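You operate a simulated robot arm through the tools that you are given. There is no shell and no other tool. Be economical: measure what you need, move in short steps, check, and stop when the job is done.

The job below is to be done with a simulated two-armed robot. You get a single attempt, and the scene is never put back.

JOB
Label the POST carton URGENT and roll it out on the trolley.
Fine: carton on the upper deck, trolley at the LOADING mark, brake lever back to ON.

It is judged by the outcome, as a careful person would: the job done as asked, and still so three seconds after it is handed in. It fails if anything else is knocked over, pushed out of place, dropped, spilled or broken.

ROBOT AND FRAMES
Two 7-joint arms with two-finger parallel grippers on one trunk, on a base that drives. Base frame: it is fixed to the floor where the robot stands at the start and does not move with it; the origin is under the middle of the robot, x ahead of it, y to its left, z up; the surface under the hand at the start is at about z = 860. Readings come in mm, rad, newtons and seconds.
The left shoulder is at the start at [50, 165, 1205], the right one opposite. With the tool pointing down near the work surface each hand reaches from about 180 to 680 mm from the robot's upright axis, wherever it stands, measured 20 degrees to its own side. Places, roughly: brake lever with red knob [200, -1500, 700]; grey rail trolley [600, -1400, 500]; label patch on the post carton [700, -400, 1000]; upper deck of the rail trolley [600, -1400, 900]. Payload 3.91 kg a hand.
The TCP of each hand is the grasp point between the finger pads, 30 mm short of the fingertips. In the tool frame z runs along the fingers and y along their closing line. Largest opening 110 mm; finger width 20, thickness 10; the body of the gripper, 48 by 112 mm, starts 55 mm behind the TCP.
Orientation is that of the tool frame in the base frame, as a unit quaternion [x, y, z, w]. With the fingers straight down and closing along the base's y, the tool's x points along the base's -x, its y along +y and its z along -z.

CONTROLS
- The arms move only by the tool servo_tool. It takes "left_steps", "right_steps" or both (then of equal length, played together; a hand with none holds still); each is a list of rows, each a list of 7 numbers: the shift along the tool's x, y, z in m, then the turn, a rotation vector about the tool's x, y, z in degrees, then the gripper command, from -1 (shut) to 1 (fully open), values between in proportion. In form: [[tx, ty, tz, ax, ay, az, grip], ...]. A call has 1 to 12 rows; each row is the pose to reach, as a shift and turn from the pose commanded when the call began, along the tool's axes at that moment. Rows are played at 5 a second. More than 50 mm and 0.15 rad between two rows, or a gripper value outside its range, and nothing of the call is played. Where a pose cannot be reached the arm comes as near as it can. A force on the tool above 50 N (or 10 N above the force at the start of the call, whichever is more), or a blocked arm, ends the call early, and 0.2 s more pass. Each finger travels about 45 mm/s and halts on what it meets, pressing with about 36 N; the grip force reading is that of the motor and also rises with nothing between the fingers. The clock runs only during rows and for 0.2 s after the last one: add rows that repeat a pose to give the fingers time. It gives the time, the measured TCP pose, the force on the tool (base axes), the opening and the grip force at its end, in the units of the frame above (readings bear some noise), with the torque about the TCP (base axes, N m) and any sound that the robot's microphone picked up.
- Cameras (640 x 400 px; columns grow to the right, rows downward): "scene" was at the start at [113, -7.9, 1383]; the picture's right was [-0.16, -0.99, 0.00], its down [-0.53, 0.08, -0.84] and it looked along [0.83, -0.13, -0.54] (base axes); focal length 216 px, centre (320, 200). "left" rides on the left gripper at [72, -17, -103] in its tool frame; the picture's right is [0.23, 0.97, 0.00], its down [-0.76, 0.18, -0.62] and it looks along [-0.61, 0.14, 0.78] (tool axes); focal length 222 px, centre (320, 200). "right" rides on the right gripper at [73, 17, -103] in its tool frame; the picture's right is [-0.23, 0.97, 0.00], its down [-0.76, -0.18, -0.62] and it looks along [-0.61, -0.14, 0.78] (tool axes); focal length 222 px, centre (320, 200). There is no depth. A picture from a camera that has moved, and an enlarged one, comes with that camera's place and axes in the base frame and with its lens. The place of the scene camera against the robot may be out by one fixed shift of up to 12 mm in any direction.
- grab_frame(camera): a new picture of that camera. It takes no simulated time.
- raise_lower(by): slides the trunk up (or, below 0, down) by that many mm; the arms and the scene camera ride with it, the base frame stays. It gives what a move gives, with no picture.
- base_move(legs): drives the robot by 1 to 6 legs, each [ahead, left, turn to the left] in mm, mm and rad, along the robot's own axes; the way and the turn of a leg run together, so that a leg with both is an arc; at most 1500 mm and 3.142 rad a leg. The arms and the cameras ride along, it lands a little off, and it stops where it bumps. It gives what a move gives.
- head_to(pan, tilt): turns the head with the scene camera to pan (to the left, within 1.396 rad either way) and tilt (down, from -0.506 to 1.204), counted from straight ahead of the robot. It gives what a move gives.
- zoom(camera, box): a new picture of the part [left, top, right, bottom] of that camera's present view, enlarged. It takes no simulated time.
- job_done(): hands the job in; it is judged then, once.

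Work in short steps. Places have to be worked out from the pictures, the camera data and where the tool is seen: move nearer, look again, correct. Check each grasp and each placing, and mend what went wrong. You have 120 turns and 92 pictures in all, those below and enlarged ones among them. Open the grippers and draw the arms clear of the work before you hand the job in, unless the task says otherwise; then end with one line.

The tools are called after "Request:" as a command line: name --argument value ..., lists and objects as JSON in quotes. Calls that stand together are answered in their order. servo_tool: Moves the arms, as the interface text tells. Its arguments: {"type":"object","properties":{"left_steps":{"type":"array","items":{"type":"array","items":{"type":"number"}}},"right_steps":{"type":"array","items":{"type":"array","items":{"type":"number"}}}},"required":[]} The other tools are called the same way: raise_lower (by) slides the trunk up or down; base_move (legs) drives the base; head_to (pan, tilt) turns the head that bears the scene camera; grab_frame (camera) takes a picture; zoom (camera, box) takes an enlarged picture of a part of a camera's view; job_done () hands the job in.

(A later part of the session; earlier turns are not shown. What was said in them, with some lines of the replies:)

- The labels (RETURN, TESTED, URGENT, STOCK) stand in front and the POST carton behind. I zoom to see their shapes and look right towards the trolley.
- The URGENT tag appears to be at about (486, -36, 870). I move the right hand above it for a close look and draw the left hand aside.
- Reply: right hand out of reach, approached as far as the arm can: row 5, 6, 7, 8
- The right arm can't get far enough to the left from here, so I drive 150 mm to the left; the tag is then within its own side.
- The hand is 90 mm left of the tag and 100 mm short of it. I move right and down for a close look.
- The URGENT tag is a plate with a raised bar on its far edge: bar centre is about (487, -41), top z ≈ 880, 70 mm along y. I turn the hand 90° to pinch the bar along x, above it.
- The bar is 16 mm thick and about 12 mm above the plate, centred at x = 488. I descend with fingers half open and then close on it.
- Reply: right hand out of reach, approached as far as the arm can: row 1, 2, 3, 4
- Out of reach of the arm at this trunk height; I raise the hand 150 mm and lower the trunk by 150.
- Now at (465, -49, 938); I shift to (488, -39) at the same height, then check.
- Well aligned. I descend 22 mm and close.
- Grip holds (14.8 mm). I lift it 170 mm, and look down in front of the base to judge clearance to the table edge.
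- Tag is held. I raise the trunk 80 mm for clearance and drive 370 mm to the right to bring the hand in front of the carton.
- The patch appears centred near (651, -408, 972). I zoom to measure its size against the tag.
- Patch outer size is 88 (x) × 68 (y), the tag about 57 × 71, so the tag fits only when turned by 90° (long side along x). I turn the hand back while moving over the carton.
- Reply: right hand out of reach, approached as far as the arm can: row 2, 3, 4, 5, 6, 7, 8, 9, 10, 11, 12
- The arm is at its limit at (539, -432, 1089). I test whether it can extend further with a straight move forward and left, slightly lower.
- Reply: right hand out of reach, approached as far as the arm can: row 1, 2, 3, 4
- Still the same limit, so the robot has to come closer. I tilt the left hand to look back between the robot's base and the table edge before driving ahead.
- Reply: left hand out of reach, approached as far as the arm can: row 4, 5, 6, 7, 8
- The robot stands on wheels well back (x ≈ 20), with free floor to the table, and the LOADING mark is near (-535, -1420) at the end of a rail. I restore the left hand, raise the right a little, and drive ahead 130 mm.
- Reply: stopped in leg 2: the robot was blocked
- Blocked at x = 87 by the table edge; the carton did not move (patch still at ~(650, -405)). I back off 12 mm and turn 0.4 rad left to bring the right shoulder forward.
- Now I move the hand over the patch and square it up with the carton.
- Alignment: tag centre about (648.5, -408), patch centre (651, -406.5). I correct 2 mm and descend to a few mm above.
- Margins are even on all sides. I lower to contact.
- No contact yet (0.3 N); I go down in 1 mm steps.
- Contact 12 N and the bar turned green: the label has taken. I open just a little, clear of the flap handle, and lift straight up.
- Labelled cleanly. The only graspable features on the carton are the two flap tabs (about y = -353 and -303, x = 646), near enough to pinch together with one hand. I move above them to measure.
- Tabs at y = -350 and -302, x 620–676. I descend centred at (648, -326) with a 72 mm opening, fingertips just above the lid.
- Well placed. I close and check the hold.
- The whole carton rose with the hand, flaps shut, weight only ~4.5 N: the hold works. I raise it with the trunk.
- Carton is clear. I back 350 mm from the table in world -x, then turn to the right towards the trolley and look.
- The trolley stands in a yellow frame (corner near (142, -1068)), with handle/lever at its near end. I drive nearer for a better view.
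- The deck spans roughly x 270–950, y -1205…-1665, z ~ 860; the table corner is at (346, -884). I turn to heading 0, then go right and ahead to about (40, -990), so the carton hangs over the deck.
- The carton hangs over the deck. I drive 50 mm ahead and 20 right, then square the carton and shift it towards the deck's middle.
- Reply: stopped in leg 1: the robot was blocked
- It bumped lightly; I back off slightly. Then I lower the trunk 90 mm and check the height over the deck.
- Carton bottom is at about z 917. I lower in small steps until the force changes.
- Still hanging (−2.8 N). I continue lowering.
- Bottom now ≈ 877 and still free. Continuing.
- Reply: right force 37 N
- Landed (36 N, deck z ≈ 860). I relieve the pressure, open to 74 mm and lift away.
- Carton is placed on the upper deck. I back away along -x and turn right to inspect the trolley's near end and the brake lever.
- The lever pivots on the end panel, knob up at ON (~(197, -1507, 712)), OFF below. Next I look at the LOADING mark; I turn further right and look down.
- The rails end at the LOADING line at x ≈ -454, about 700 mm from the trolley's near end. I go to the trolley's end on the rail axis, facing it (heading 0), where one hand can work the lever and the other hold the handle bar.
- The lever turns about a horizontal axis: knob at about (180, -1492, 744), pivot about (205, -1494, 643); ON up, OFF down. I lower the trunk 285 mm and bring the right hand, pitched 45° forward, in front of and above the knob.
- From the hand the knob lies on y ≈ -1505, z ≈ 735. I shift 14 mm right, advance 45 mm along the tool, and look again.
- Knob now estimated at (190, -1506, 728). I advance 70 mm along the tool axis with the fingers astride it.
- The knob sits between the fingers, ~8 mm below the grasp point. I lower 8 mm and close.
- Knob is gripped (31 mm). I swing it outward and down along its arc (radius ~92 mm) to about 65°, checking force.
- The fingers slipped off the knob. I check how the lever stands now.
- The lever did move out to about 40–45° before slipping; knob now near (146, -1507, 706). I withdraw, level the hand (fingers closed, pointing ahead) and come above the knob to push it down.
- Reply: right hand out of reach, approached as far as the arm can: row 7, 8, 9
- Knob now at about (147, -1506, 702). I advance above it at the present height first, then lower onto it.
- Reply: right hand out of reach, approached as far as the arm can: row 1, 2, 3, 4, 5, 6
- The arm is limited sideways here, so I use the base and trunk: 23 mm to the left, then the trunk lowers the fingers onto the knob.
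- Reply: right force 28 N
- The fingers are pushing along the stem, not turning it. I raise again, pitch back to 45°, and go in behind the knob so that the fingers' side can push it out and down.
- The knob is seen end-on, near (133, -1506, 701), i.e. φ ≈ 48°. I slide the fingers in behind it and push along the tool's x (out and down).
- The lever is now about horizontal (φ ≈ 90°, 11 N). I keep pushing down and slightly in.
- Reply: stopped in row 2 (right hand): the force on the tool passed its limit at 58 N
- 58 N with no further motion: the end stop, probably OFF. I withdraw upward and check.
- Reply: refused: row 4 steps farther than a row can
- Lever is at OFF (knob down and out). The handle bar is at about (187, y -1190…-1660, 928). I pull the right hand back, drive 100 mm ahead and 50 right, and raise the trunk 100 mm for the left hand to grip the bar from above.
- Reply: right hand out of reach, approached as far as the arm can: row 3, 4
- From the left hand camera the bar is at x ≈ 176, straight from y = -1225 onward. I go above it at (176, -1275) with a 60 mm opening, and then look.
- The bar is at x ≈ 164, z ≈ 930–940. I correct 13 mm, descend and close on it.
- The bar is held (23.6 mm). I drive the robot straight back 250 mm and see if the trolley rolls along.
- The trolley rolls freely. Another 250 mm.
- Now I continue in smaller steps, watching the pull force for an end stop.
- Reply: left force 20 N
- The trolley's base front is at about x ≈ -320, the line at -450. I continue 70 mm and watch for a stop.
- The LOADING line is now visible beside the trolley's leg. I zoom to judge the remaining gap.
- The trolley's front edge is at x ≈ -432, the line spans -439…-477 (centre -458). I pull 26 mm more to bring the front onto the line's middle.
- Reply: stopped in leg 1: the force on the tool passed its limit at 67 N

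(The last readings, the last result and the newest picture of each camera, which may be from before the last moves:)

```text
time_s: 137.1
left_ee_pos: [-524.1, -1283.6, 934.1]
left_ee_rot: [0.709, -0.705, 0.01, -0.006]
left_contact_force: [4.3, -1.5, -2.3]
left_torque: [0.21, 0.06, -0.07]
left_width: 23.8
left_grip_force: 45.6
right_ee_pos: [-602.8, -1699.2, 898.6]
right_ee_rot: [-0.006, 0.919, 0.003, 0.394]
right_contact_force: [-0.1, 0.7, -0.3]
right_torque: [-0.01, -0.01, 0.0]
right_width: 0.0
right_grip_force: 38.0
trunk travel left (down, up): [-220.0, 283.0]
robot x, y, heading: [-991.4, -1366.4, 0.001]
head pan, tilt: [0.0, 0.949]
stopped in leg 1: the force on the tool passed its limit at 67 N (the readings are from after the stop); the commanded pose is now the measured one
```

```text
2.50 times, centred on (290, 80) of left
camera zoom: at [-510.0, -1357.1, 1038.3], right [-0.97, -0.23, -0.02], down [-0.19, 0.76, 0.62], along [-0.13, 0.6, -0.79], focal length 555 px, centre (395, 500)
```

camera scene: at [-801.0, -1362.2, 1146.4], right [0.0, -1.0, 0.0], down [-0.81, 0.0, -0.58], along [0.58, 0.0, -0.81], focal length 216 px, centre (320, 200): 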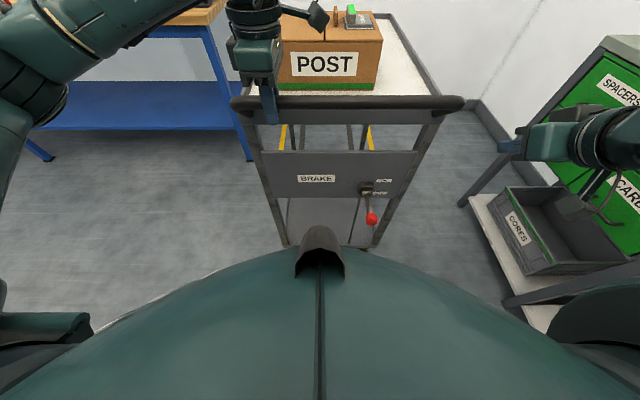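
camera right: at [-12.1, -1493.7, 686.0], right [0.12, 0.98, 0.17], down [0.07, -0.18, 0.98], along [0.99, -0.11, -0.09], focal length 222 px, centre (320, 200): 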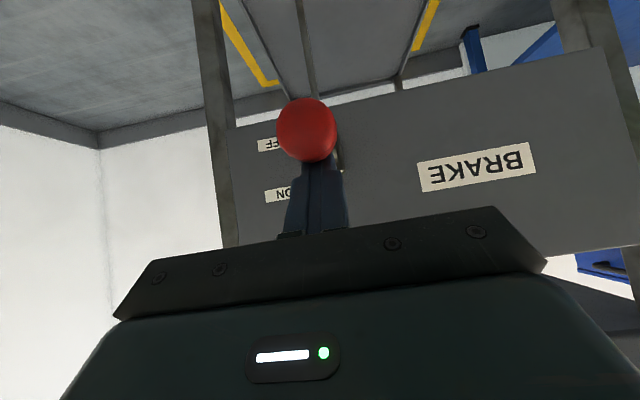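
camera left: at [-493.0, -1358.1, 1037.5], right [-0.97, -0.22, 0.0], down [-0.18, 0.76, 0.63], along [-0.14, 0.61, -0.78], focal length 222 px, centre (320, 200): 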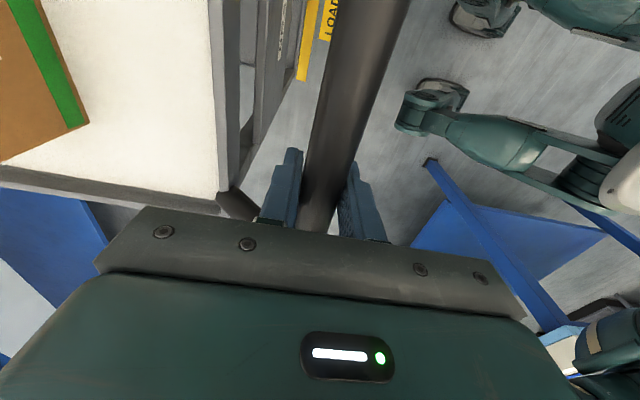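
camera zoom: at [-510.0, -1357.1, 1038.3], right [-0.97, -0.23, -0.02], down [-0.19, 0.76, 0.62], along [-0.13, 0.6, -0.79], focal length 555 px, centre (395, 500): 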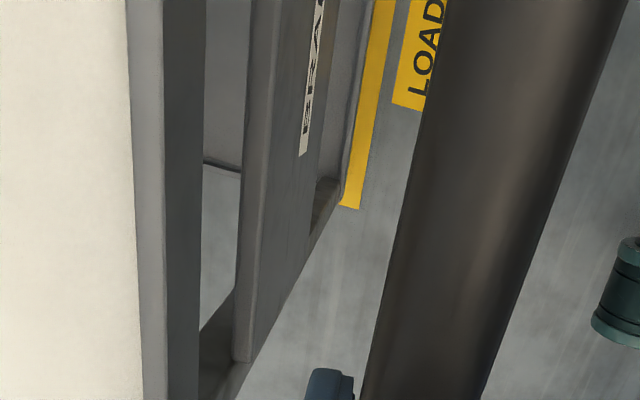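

The trolley met its end stop with its front on the LOADING line. I release the bar, raise the left hand, and lower the trunk 120 mm so that the right hand can get under the knob.

Request:
servo_tool --left_steps '[[0, 0, 0, 0, 0, 0, 0.1], [0, 0, 0, 0, 0, 0, 0.1], [0, 0, 0, 0, 0, 0, 0.1], [0, 0, -0.04, 0, 0, 0, 0.1], [0, 0, -0.08, 0, 0, 0, 0.1], [0, 0, -0.12, 0, 0, 0, 0.1], [0, 0, -0.16, 0, 0, 0, 0.1], [0, 0, -0.195, 0, 0, 0, 0.1], [0, 0, -0.195, 0, 0, 0, 0.1]]'

Request:
raise_lower --by -120

Request:
servo_tool --left_steps '[[0, 0, 0.03, 0, 0, 0, 0.1], [0, 0, 0.055, 0, 0, 0, 0.1], [0, 0, 0.075, 0, 0, 0, 0.1], [0, 0, 0.075, 0, 0, 0, 0.1]]'

Request:
grab_frame --camera "left"

```text
time_s: 139.1
left_ee_pos: [-528.9, -1280.7, 1127.8]
left_ee_rot: [0.709, -0.705, 0.01, -0.006]
left_contact_force: [0.3, -0.4, 0.1]
left_torque: [-0.02, 0.0, 0.0]
left_width: 60.3
left_grip_force: 0.2
right_ee_pos: [-602.7, -1699.9, 899.5]
right_ee_rot: [-0.006, 0.919, 0.003, 0.394]
right_contact_force: [-0.4, 1.1, 0.0]
right_torque: [-0.02, 0.05, 0.02]
right_width: 0.0
right_grip_force: 37.9
trunk travel left (down, up): [-220.0, 283.0]
robot x, y, heading: [-990.2, -1371.4, 0.0]
head pan, tilt: [0.0, 0.949]
```

```text
time_s: 140.6
left_ee_pos: [-528.4, -1280.3, 1007.4]
left_ee_rot: [0.709, -0.705, 0.009, -0.006]
left_contact_force: [0.1, 0.3, 0.0]
left_torque: [0.0, 0.03, 0.01]
left_width: 60.3
left_grip_force: 0.0
right_ee_pos: [-603.1, -1699.9, 779.5]
right_ee_rot: [-0.006, 0.919, 0.002, 0.394]
right_contact_force: [0.7, -0.5, 0.7]
right_torque: [0.01, 0.0, -0.03]
right_width: 0.1
right_grip_force: 37.5
trunk travel left (down, up): [-100.0, 403.0]
robot x, y, heading: [-991.7, -1369.6, -0.0]
head pan, tilt: [0.0, 0.949]
```

```text
time_s: 141.6
left_ee_pos: [-525.6, -1280.9, 932.0]
left_ee_rot: [0.708, -0.706, 0.009, -0.005]
left_contact_force: [-0.8, -0.2, 0.0]
left_torque: [-0.01, 0.01, -0.03]
left_width: 60.6
left_grip_force: 0.0
right_ee_pos: [-602.7, -1698.6, 779.1]
right_ee_rot: [-0.006, 0.919, 0.003, 0.394]
right_contact_force: [0.7, -1.5, 1.4]
right_torque: [0.01, -0.01, 0.0]
right_width: 0.0
right_grip_force: 37.2
trunk travel left (down, up): [-100.0, 403.0]
robot x, y, heading: [-993.0, -1365.7, 0.0]
head pan, tilt: [0.0, 0.949]
```

```text
8 pictures are left
camera left: at [-511.5, -1353.9, 1037.5], right [-0.97, -0.23, -0.02], down [-0.2, 0.76, 0.61], along [-0.13, 0.6, -0.79], focal length 222 px, centre (320, 200)
```

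left: 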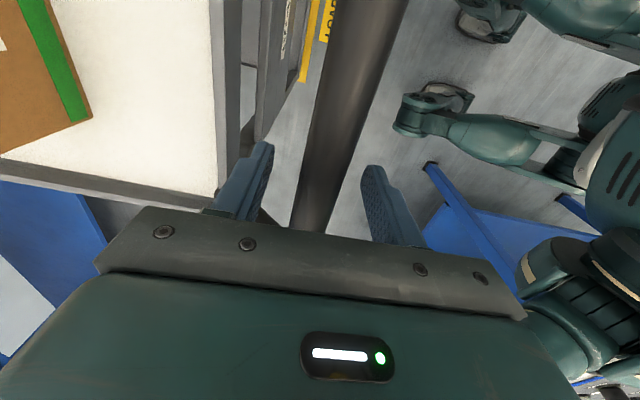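

The trolley is unmoved and the bar lies between the fingers. I close the left hand on it, and bring the right hand down and across beneath the knob.

Request:
servo_tool --left_steps '[[0, 0, 0, 0, 0, 0, -0.3], [0, 0, 0, 0, 0, 0, -0.7], [0, 0, 0, 0, 0, 0, -1], [0, 0, 0, 0, 0, 0, -1], [0, 0, 0, 0, 0, 0, -1], [0, 0, 0, 0, 0, 0, -1], [0, 0, 0, 0, 0, 0, -1], [0, 0, 0, 0, 0, 0, -1], [0, 0, 0, 0, 0, 0, -1]]' --right_steps '[[0.0346, 0, 0.029, 0, 0, 0, -1], [0.069, 0, 0.058, 0, 0, 0, -1], [0.104, 0, 0.088, 0, 0, 0, -1], [0.1386, 0, 0.117, 0, 0, 0, -1], [0.1386, 0.03, 0.117, 0, 0, 0, -1], [0.1386, 0.06, 0.117, 0, 0, 0, -1], [0.1386, 0.1, 0.117, 0, 0, 0, -1], [0.1386, 0.13, 0.117, 0, 0, 0, -1], [0.1386, 0.13, 0.117, 0, 0, 0, -1]]'

Request:
grab_frame --camera "right"

```text
time_s: 143.6
left_ee_pos: [-524.8, -1281.1, 932.5]
left_ee_rot: [0.709, -0.705, 0.01, -0.005]
left_contact_force: [22.2, -1.8, 10.3]
left_torque: [-0.36, 0.08, -0.25]
left_width: 23.4
left_grip_force: 44.9
right_ee_pos: [-616.5, -1568.3, 596.1]
right_ee_rot: [-0.006, 0.919, 0.002, 0.393]
right_contact_force: [1.1, -1.1, 0.2]
right_torque: [0.0, -0.03, 0.01]
right_width: 0.0
right_grip_force: 38.1
right hand out of reach, approached as far as the arm can: row 1
trunk travel left (down, up): [-100.0, 403.0]
robot x, y, heading: [-990.4, -1364.6, 0.005]
head pan, tilt: [0.0, 0.949]
```

```text
7 pictures are left
camera right: at [-741.4, -1553.1, 615.0], right [0.14, 0.98, 0.16], down [0.08, -0.18, 0.98], along [0.99, -0.13, -0.1], focal length 222 px, centre (320, 200)
```

right: 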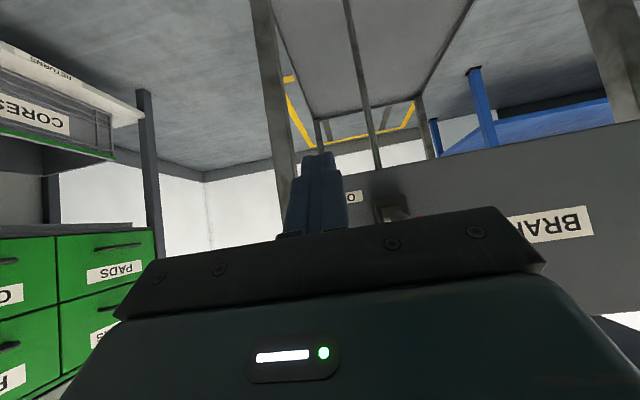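

The right hand is below the knob's level, 61 mm to the right of it. I move across under it and push up and in along the arc.

Request:
servo_tool --right_steps '[[0, 0.03, 0, 0, 0, 0, -1], [0, 0.061, 0, 0, 0, 0, -1], [-0.012, 0.061, 0, 0, 0, 0, -1], [-0.025, 0.061, -0.01, 0, 0, 0, -1], [-0.039, 0.061, -0.025, 0, 0, 0, -1], [-0.055, 0.061, -0.033, 0, 0, 0, -1], [-0.071, 0.061, -0.04, 0, 0, 0, -1], [-0.084, 0.061, -0.042, 0, 0, 0, -1], [-0.084, 0.061, -0.042, 0, 0, 0, -1]]'

Request:
grab_frame --camera "right"

```text
time_s: 145.1
left_ee_pos: [-524.7, -1279.3, 932.5]
left_ee_rot: [0.711, -0.703, 0.011, -0.011]
left_contact_force: [3.5, 8.6, 22.6]
left_torque: [0.38, 0.1, -0.63]
left_width: 23.9
left_grip_force: 44.8
right_ee_pos: [-607.1, -1529.8, 654.0]
right_ee_rot: [-0.022, 0.923, -0.04, 0.383]
right_contact_force: [-3.3, -4.9, -1.1]
right_torque: [-0.04, 0.0, -0.03]
right_width: 0.1
right_grip_force: 37.7
trunk travel left (down, up): [-100.0, 403.0]
robot x, y, heading: [-989.2, -1368.0, -0.002]
head pan, tilt: [0.0, 0.949]
stopped in row 7 (left hand): the force on the tool passed its limit at 53 N (the readings are from after the stop); the commanded pose is now the measured one
```

```text
6 pictures are left
camera right: at [-731.1, -1511.7, 673.6], right [0.15, 0.99, 0.07], down [0.1, -0.09, 0.99], along [0.98, -0.14, -0.11], focal length 222 px, centre (320, 200)
```

right: 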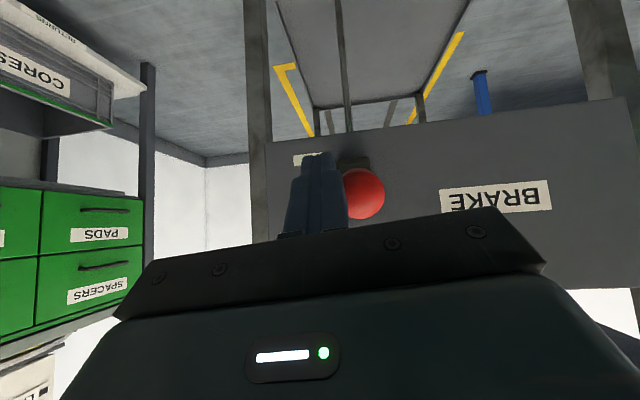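

The finger ended up beside the knob (right of it) rather than under it. I step back to the right, go 90 mm lower, square the hand and come under again.

Request:
servo_tool --right_steps '[[0, -0.035, 0, -1, 0, 1, -1], [0.016, -0.035, 0.016, -2, 0, 2, -1], [0.032, -0.035, 0.032, -3, -1, 3, -1], [0.05, -0.035, 0.046, -3.7, -1.3, 3.6, -1], [0.07, -0.035, 0.06, -3.7, -1.3, 3.6, -1], [0.07, -0.005, 0.06, -3.7, -1.3, 3.6, -1], [0.07, 0.026, 0.06, -3.7, -1.3, 3.6, -1], [0.07, 0.026, 0.06, -3.7, -1.3, 3.6, -1]]'

Request:
grab_frame --camera "right"

```text
time_s: 147.1
left_ee_pos: [-524.1, -1279.8, 932.1]
left_ee_rot: [0.71, -0.704, 0.013, -0.01]
left_contact_force: [4.1, 1.8, 26.5]
left_torque: [1.03, -0.12, -0.4]
left_width: 23.8
left_grip_force: 45.3
right_ee_pos: [-609.7, -1544.2, 564.9]
right_ee_rot: [-0.032, 0.911, -0.042, 0.41]
right_contact_force: [1.5, 0.0, -0.1]
right_torque: [-0.01, 0.0, -0.01]
right_width: 0.1
right_grip_force: 38.0
right hand out of reach, approached as far as the arm can: row 1
trunk travel left (down, up): [-100.0, 403.0]
robot x, y, heading: [-989.3, -1366.1, 0.001]
head pan, tilt: [0.0, 0.949]
stopped in row 8 (right hand): the arm was blocked; the commanded pose is now the measured one
```

```text
5 pictures are left
camera right: at [-735.9, -1527.7, 577.6], right [0.13, 0.99, 0.07], down [0.04, -0.07, 1.0], along [0.99, -0.12, -0.05], focal length 222 px, centre (320, 200)
```

right: 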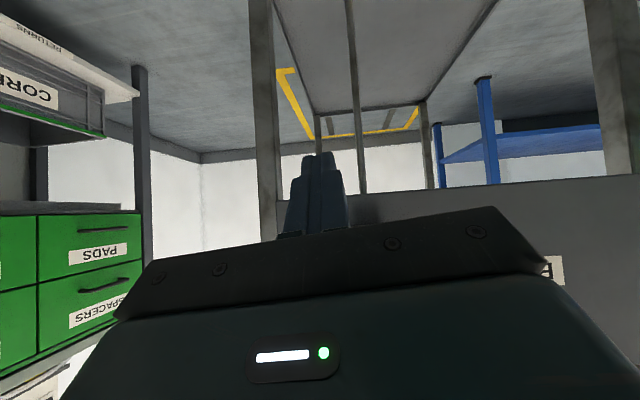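

The right arm itself is blocked from going further inward. I open the left hand, shift the base 42 mm to the left (this puts the right fingers under the knob), and grip the bar again.

Request:
servo_tool --left_steps '[[0, 0, 0, 0, 0, 0, 0], [0, 0, 0, 0, 0, 0, 0], [0, 0, 0, 0, 0, 0, 0]]' --right_steps '[[0, -0.01, 0, -1, 0, 1, -1], [0, -0.01, 0, -2, -1, 2, -1], [0, -0.01, 0, -3.5, -1.5, 3.5, -1]]'

Request:
base_move --legs '[[0, 48, 0]]'

Request:
servo_tool --left_steps '[[0, 0, 0, 0, 0, 0, -0.4], [0, 0, 0, 0, 0, 0, -1], [0, 0, 0, 0, 0, 0, -1], [0, 0, 0, 0, 0, 0, -1]]'

Request:
grab_frame --camera "right"

```text
time_s: 147.9
left_ee_pos: [-524.3, -1281.2, 929.5]
left_ee_rot: [0.71, -0.704, 0.008, -0.009]
left_contact_force: [-0.1, 0.2, -0.2]
left_torque: [0.0, 0.0, 0.02]
left_width: 55.0
left_grip_force: 0.2
right_ee_pos: [-610.8, -1551.7, 565.9]
right_ee_rot: [-0.016, 0.907, 0.0, 0.42]
right_contact_force: [0.2, 0.1, 0.5]
right_torque: [0.02, -0.01, -0.03]
right_width: 0.1
right_grip_force: 37.8
trunk travel left (down, up): [-100.0, 403.0]
robot x, y, heading: [-989.5, -1368.3, -0.001]
head pan, tilt: [0.0, 0.949]
```

```text
time_s: 149.0
left_ee_pos: [-523.9, -1235.0, 929.0]
left_ee_rot: [0.709, -0.705, 0.008, -0.009]
left_contact_force: [1.1, -10.6, -1.1]
left_torque: [-0.19, -0.09, -0.28]
left_width: 54.8
left_grip_force: 0.4
right_ee_pos: [-610.5, -1504.2, 566.3]
right_ee_rot: [-0.017, 0.908, 0.001, 0.419]
right_contact_force: [0.6, 0.2, 0.6]
right_torque: [0.03, -0.03, 0.02]
right_width: 0.0
right_grip_force: 37.6
trunk travel left (down, up): [-100.0, 403.0]
robot x, y, heading: [-991.2, -1318.8, 0.0]
head pan, tilt: [0.0, 0.949]
```

```text
time_s: 150.0
left_ee_pos: [-521.5, -1237.0, 928.8]
left_ee_rot: [0.709, -0.705, 0.012, -0.008]
left_contact_force: [29.5, -11.7, 6.0]
left_torque: [-0.1, -0.42, -1.46]
left_width: 30.9
left_grip_force: 44.6
right_ee_pos: [-609.4, -1505.6, 564.1]
right_ee_rot: [-0.016, 0.909, 0.001, 0.417]
right_contact_force: [0.1, -0.4, 0.2]
right_torque: [0.0, -0.01, -0.01]
right_width: 0.0
right_grip_force: 37.4
trunk travel left (down, up): [-100.0, 403.0]
robot x, y, heading: [-989.9, -1321.3, -0.001]
head pan, tilt: [0.0, 0.949]
```

```text
4 pictures are left
camera right: at [-735.5, -1491.0, 576.9], right [0.12, 0.98, 0.16], down [0.03, -0.17, 0.99], along [0.99, -0.11, -0.05], focal length 222 px, centre (320, 200)
```

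right: 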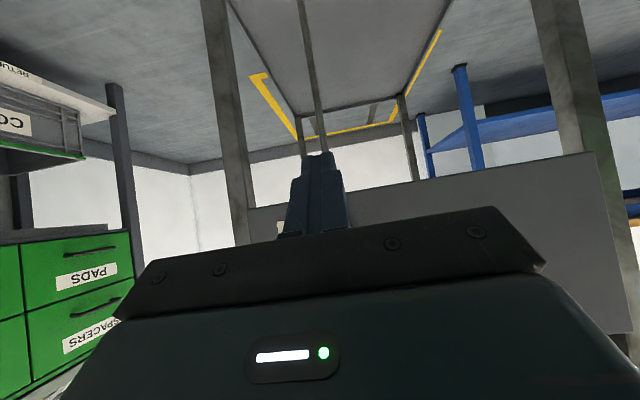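

The right fingers are now under the knob at (-609, -1505, 564) and the left hand holds the bar. I push up along the arc to ~45°.

Request:
servo_tool --right_steps '[[-0.0175, 0, -0.0075, 0, 0, 0, -1], [-0.0345, 0, -0.0151, 0, 0, 0, -1], [-0.047, 0, -0.027, 0, 0, 0, -1], [-0.0602, 0, -0.0373, 0, 0, 0, -1], [-0.076, 0, -0.0435, 0, 0, 0, -1], [-0.0931, 0, -0.0497, 0, 0, 0, -1], [-0.106, 0, -0.051, 0, 0, 0, -1], [-0.1194, 0, -0.0513, 0, 0, 0, -1], [-0.1194, 0, -0.0513, 0, 0, 0, -1]]'

```text
time_s: 151.3
left_ee_pos: [-521.9, -1239.2, 928.4]
left_ee_rot: [0.708, -0.706, 0.015, -0.009]
left_contact_force: [5.3, -2.2, 5.7]
left_torque: [-0.03, -0.41, -1.29]
left_width: 29.6
left_grip_force: 44.1
right_ee_pos: [-596.5, -1505.0, 655.5]
right_ee_rot: [-0.019, 0.908, -0.005, 0.418]
right_contact_force: [-0.8, 0.7, -1.0]
right_torque: [0.02, 0.0, 0.05]
right_width: 0.0
right_grip_force: 37.4
trunk travel left (down, up): [-100.0, 403.0]
robot x, y, heading: [-990.2, -1323.9, -0.001]
head pan, tilt: [0.0, 0.949]
stopped in row 6 (left hand): the force on the tool passed its limit at 57 N (the readings are from after the stop); the commanded pose is now the measured one
```

The left-hand force limit stopped it at about 65°. I continue the arc.

Request:
servo_tool --right_steps '[[-0.008, 0, 0, 0, 0, 0, -1], [-0.0152, 0, 0, 0, 0, 0, -1], [-0.028, 0, -0.0005, 0, 0, 0, -1], [-0.0419, 0, -0.001, 0, 0, 0, -1], [-0.055, 0, 0.002, 0, 0, 0, -1], [-0.0677, 0, 0.0044, 0, 0, 0, -1], [-0.08, 0, 0.011, 0, 0, 0, -1], [-0.0923, 0, 0.0176, 0, 0, 0, -1], [-0.0923, 0, 0.0176, 0, 0, 0, -1]]'

Request:
grab_frame --camera "right"

```text
time_s: 153.3
left_ee_pos: [-522.9, -1240.6, 927.6]
left_ee_rot: [0.711, -0.703, 0.011, -0.015]
left_contact_force: [22.4, 10.9, 22.9]
left_torque: [-0.6, 0.02, -0.87]
left_width: 26.9
left_grip_force: 45.0
right_ee_pos: [-529.6, -1516.6, 697.4]
right_ee_rot: [-0.021, 0.914, -0.021, 0.404]
right_contact_force: [-32.9, -1.9, -4.3]
right_torque: [-0.05, 0.56, 0.19]
right_width: 0.0
right_grip_force: 38.0
trunk travel left (down, up): [-100.0, 403.0]
robot x, y, heading: [-993.4, -1323.8, 0.001]
head pan, tilt: [0.0, 0.949]
```

```text
3 pictures are left
camera right: at [-654.2, -1501.3, 712.5], right [0.13, 0.98, 0.11], down [0.06, -0.12, 0.99], along [0.99, -0.12, -0.07], focal length 222 px, centre (320, 200)
```

right: 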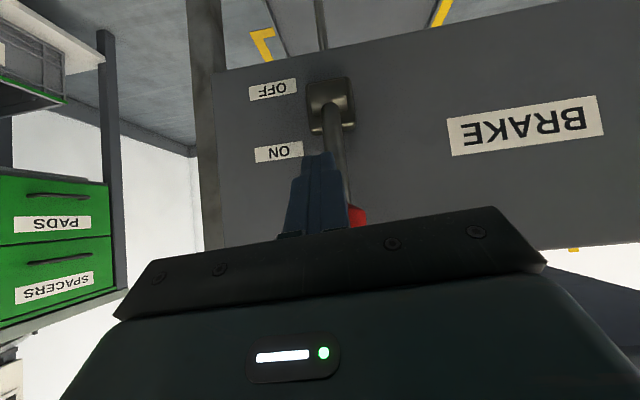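

The lever is up with 33 N against its stop. I withdraw the right hand and inspect.

Request:
servo_tool --right_steps '[[0.02, 0, -0.025, 0, 0, 0, -1], [0.04, -0.01, -0.05, 0, 0, 0, -1], [0.06, -0.04, -0.06, 0, 0, 0, -1], [0.07, -0.075, -0.06, 0, 0, 0, -1], [0.07, -0.11, -0.06, 0, 0, 0, -1], [0.07, -0.145, -0.06, 0, 0, 0, -1], [0.07, -0.145, -0.06, 0, 0, 0, -1]]'

Request:
head_to --pan -0.2 --tilt 0.6

Request:
grab_frame --camera "scene"

```text
time_s: 154.9
left_ee_pos: [-522.3, -1242.6, 926.2]
left_ee_rot: [-0.707, 0.707, -0.013, 0.007]
left_contact_force: [-9.5, -33.5, 4.8]
left_torque: [-0.11, -0.31, -0.64]
left_width: 26.1
left_grip_force: 45.0
right_ee_pos: [-604.2, -1652.9, 696.3]
right_ee_rot: [-0.019, 0.909, 0.001, 0.416]
right_contact_force: [0.0, -1.1, -0.2]
right_torque: [-0.01, 0.01, 0.03]
right_width: 0.1
right_grip_force: 37.4
right hand out of reach, approached as far as the arm can: row 2, 3, 4, 5, 6, 7
trunk travel left (down, up): [-100.0, 403.0]
robot x, y, heading: [-989.7, -1316.7, 0.001]
head pan, tilt: [0.0, 0.949]
```

```text
time_s: 155.7
left_ee_pos: [-522.5, -1243.8, 925.9]
left_ee_rot: [0.707, -0.707, 0.012, -0.007]
left_contact_force: [-10.4, -34.0, 1.7]
left_torque: [-0.03, -0.19, -0.5]
left_width: 26.3
left_grip_force: 44.9
right_ee_pos: [-603.0, -1652.3, 696.6]
right_ee_rot: [-0.017, 0.909, 0.0, 0.417]
right_contact_force: [0.4, -0.2, 0.2]
right_torque: [-0.01, -0.01, 0.0]
right_width: 0.0
right_grip_force: 37.8
trunk travel left (down, up): [-100.0, 403.0]
robot x, y, heading: [-990.2, -1317.8, -0.001]
head pan, tilt: [-0.201, 0.6]
```

```text
2 pictures are left
camera scene: at [-880.5, -1335.0, 1054.8], right [-0.2, -0.98, 0.0], down [-0.55, 0.12, -0.82], along [0.81, -0.16, -0.57], focal length 216 px, centre (320, 200)
```

scene: 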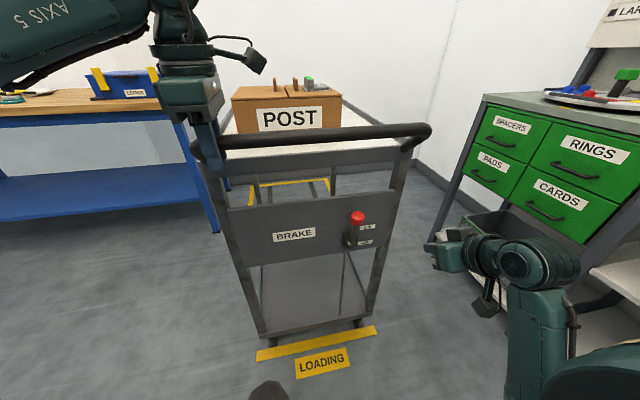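

The lever is up at ON and the trolley's front is on the LOADING line. I release the bar with the left hand, lift it clear, and back off.

Request:
servo_tool --left_steps '[[0, 0, 0, 0, 0, 0, -0.3], [0, 0, 0, 0, 0, 0, 0.1], [0, 0, 0, 0, 0, 0, 0.1], [0, 0, 0, 0, 0, 0, 0.1], [0, 0, -0.04, 0, 0, 0, 0.1], [0, 0, -0.08, 0, 0, 0, 0.1], [0, 0, -0.12, 0, 0, 0, 0.1], [0, 0, -0.15, 0, 0, 0, 0.1], [0, 0, -0.15, 0, 0, 0, 0.1]]' --right_steps '[[0, 0, 0, 0, 0, 0, -1], [0, 0, 0, 0, 0, 0, -0.5], [0, 0, 0, 0, 0, 0, 0], [0, 0, 0, 0, 0, 0, 0.5], [0, 0, 0, 0, 0, 0, 0.5], [0, 0, 0, 0, 0, 0, 0.5], [0, 0, 0, 0, 0, 0, 0.5], [0, 0, 0, 0, 0, 0, 0.5], [0, 0, 0, 0, 0, 0, 0.5]]'

Request:
base_move --legs '[[-120, 0, 0]]'

Request:
zoom --camera "scene" --box '[190, 60, 450, 380]'

```text
time_s: 157.7
left_ee_pos: [-525.5, -1233.6, 1077.7]
left_ee_rot: [0.709, -0.705, 0.013, -0.009]
left_contact_force: [0.0, -0.2, -0.5]
left_torque: [0.01, 0.01, 0.01]
left_width: 60.4
left_grip_force: 0.2
right_ee_pos: [-603.2, -1650.9, 697.4]
right_ee_rot: [-0.018, 0.91, -0.002, 0.415]
right_contact_force: [-0.3, 0.6, -0.3]
right_torque: [0.0, -0.02, 0.0]
right_width: 82.6
right_grip_force: 0.1
trunk travel left (down, up): [-100.0, 403.0]
robot x, y, heading: [-992.3, -1320.4, 0.001]
head pan, tilt: [-0.201, 0.6]
```

```text
time_s: 158.9
left_ee_pos: [-646.3, -1235.0, 1076.7]
left_ee_rot: [0.71, -0.704, 0.011, -0.008]
left_contact_force: [-0.4, -1.0, -0.9]
left_torque: [-0.01, 0.01, 0.01]
left_width: 60.5
left_grip_force: 0.0
right_ee_pos: [-723.5, -1649.4, 697.5]
right_ee_rot: [-0.02, 0.909, -0.001, 0.416]
right_contact_force: [-0.7, 0.3, 0.2]
right_torque: [0.0, 0.0, -0.04]
right_width: 82.5
right_grip_force: 0.1
trunk travel left (down, up): [-100.0, 403.0]
robot x, y, heading: [-1111.8, -1317.6, 0.001]
head pan, tilt: [-0.201, 0.6]
```

```text
1.25 times, centred on (320, 220) of scene
camera zoom: at [-1000.3, -1332.2, 1054.8], right [-0.2, -0.98, 0.0], down [-0.55, 0.11, -0.83], along [0.81, -0.16, -0.56], focal length 270 px, centre (320, 175)
```

zoom: 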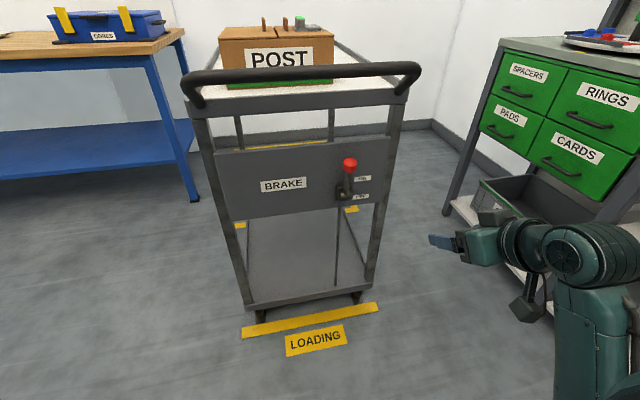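

All looks right; a last close look at the lever.

Request:
zoom --camera "scene" --box '[310, 170, 380, 230]'

```text
6.67 times, centred on (345, 200) of scene
camera zoom: at [-1000.3, -1332.2, 1054.8], right [-0.2, -0.98, 0.0], down [-0.55, 0.11, -0.83], along [0.81, -0.16, -0.56], focal length 1442 px, centre (153, 200)
```

zoom: 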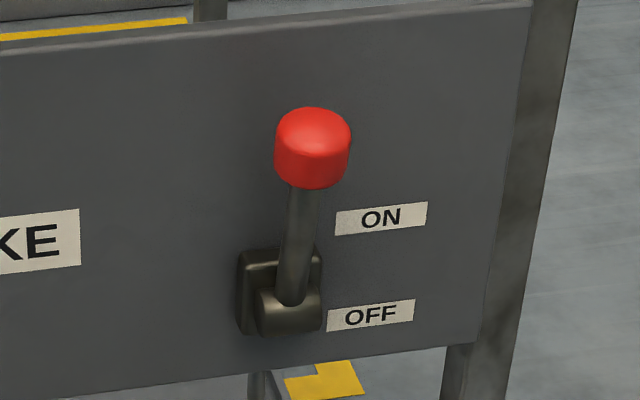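

The lever stands fully up at ON, the carton is on the upper deck with its URGENT label, and the hands are clear; I hand the job in.

Request:
job_done

```text
The job is handed in.
```

The POST carton now carries the URGENT label and sits on the trolley's upper deck. The trolley is rolled out to its end stop at the LOADING line, its brake lever is back at ON, and the job is handed in.
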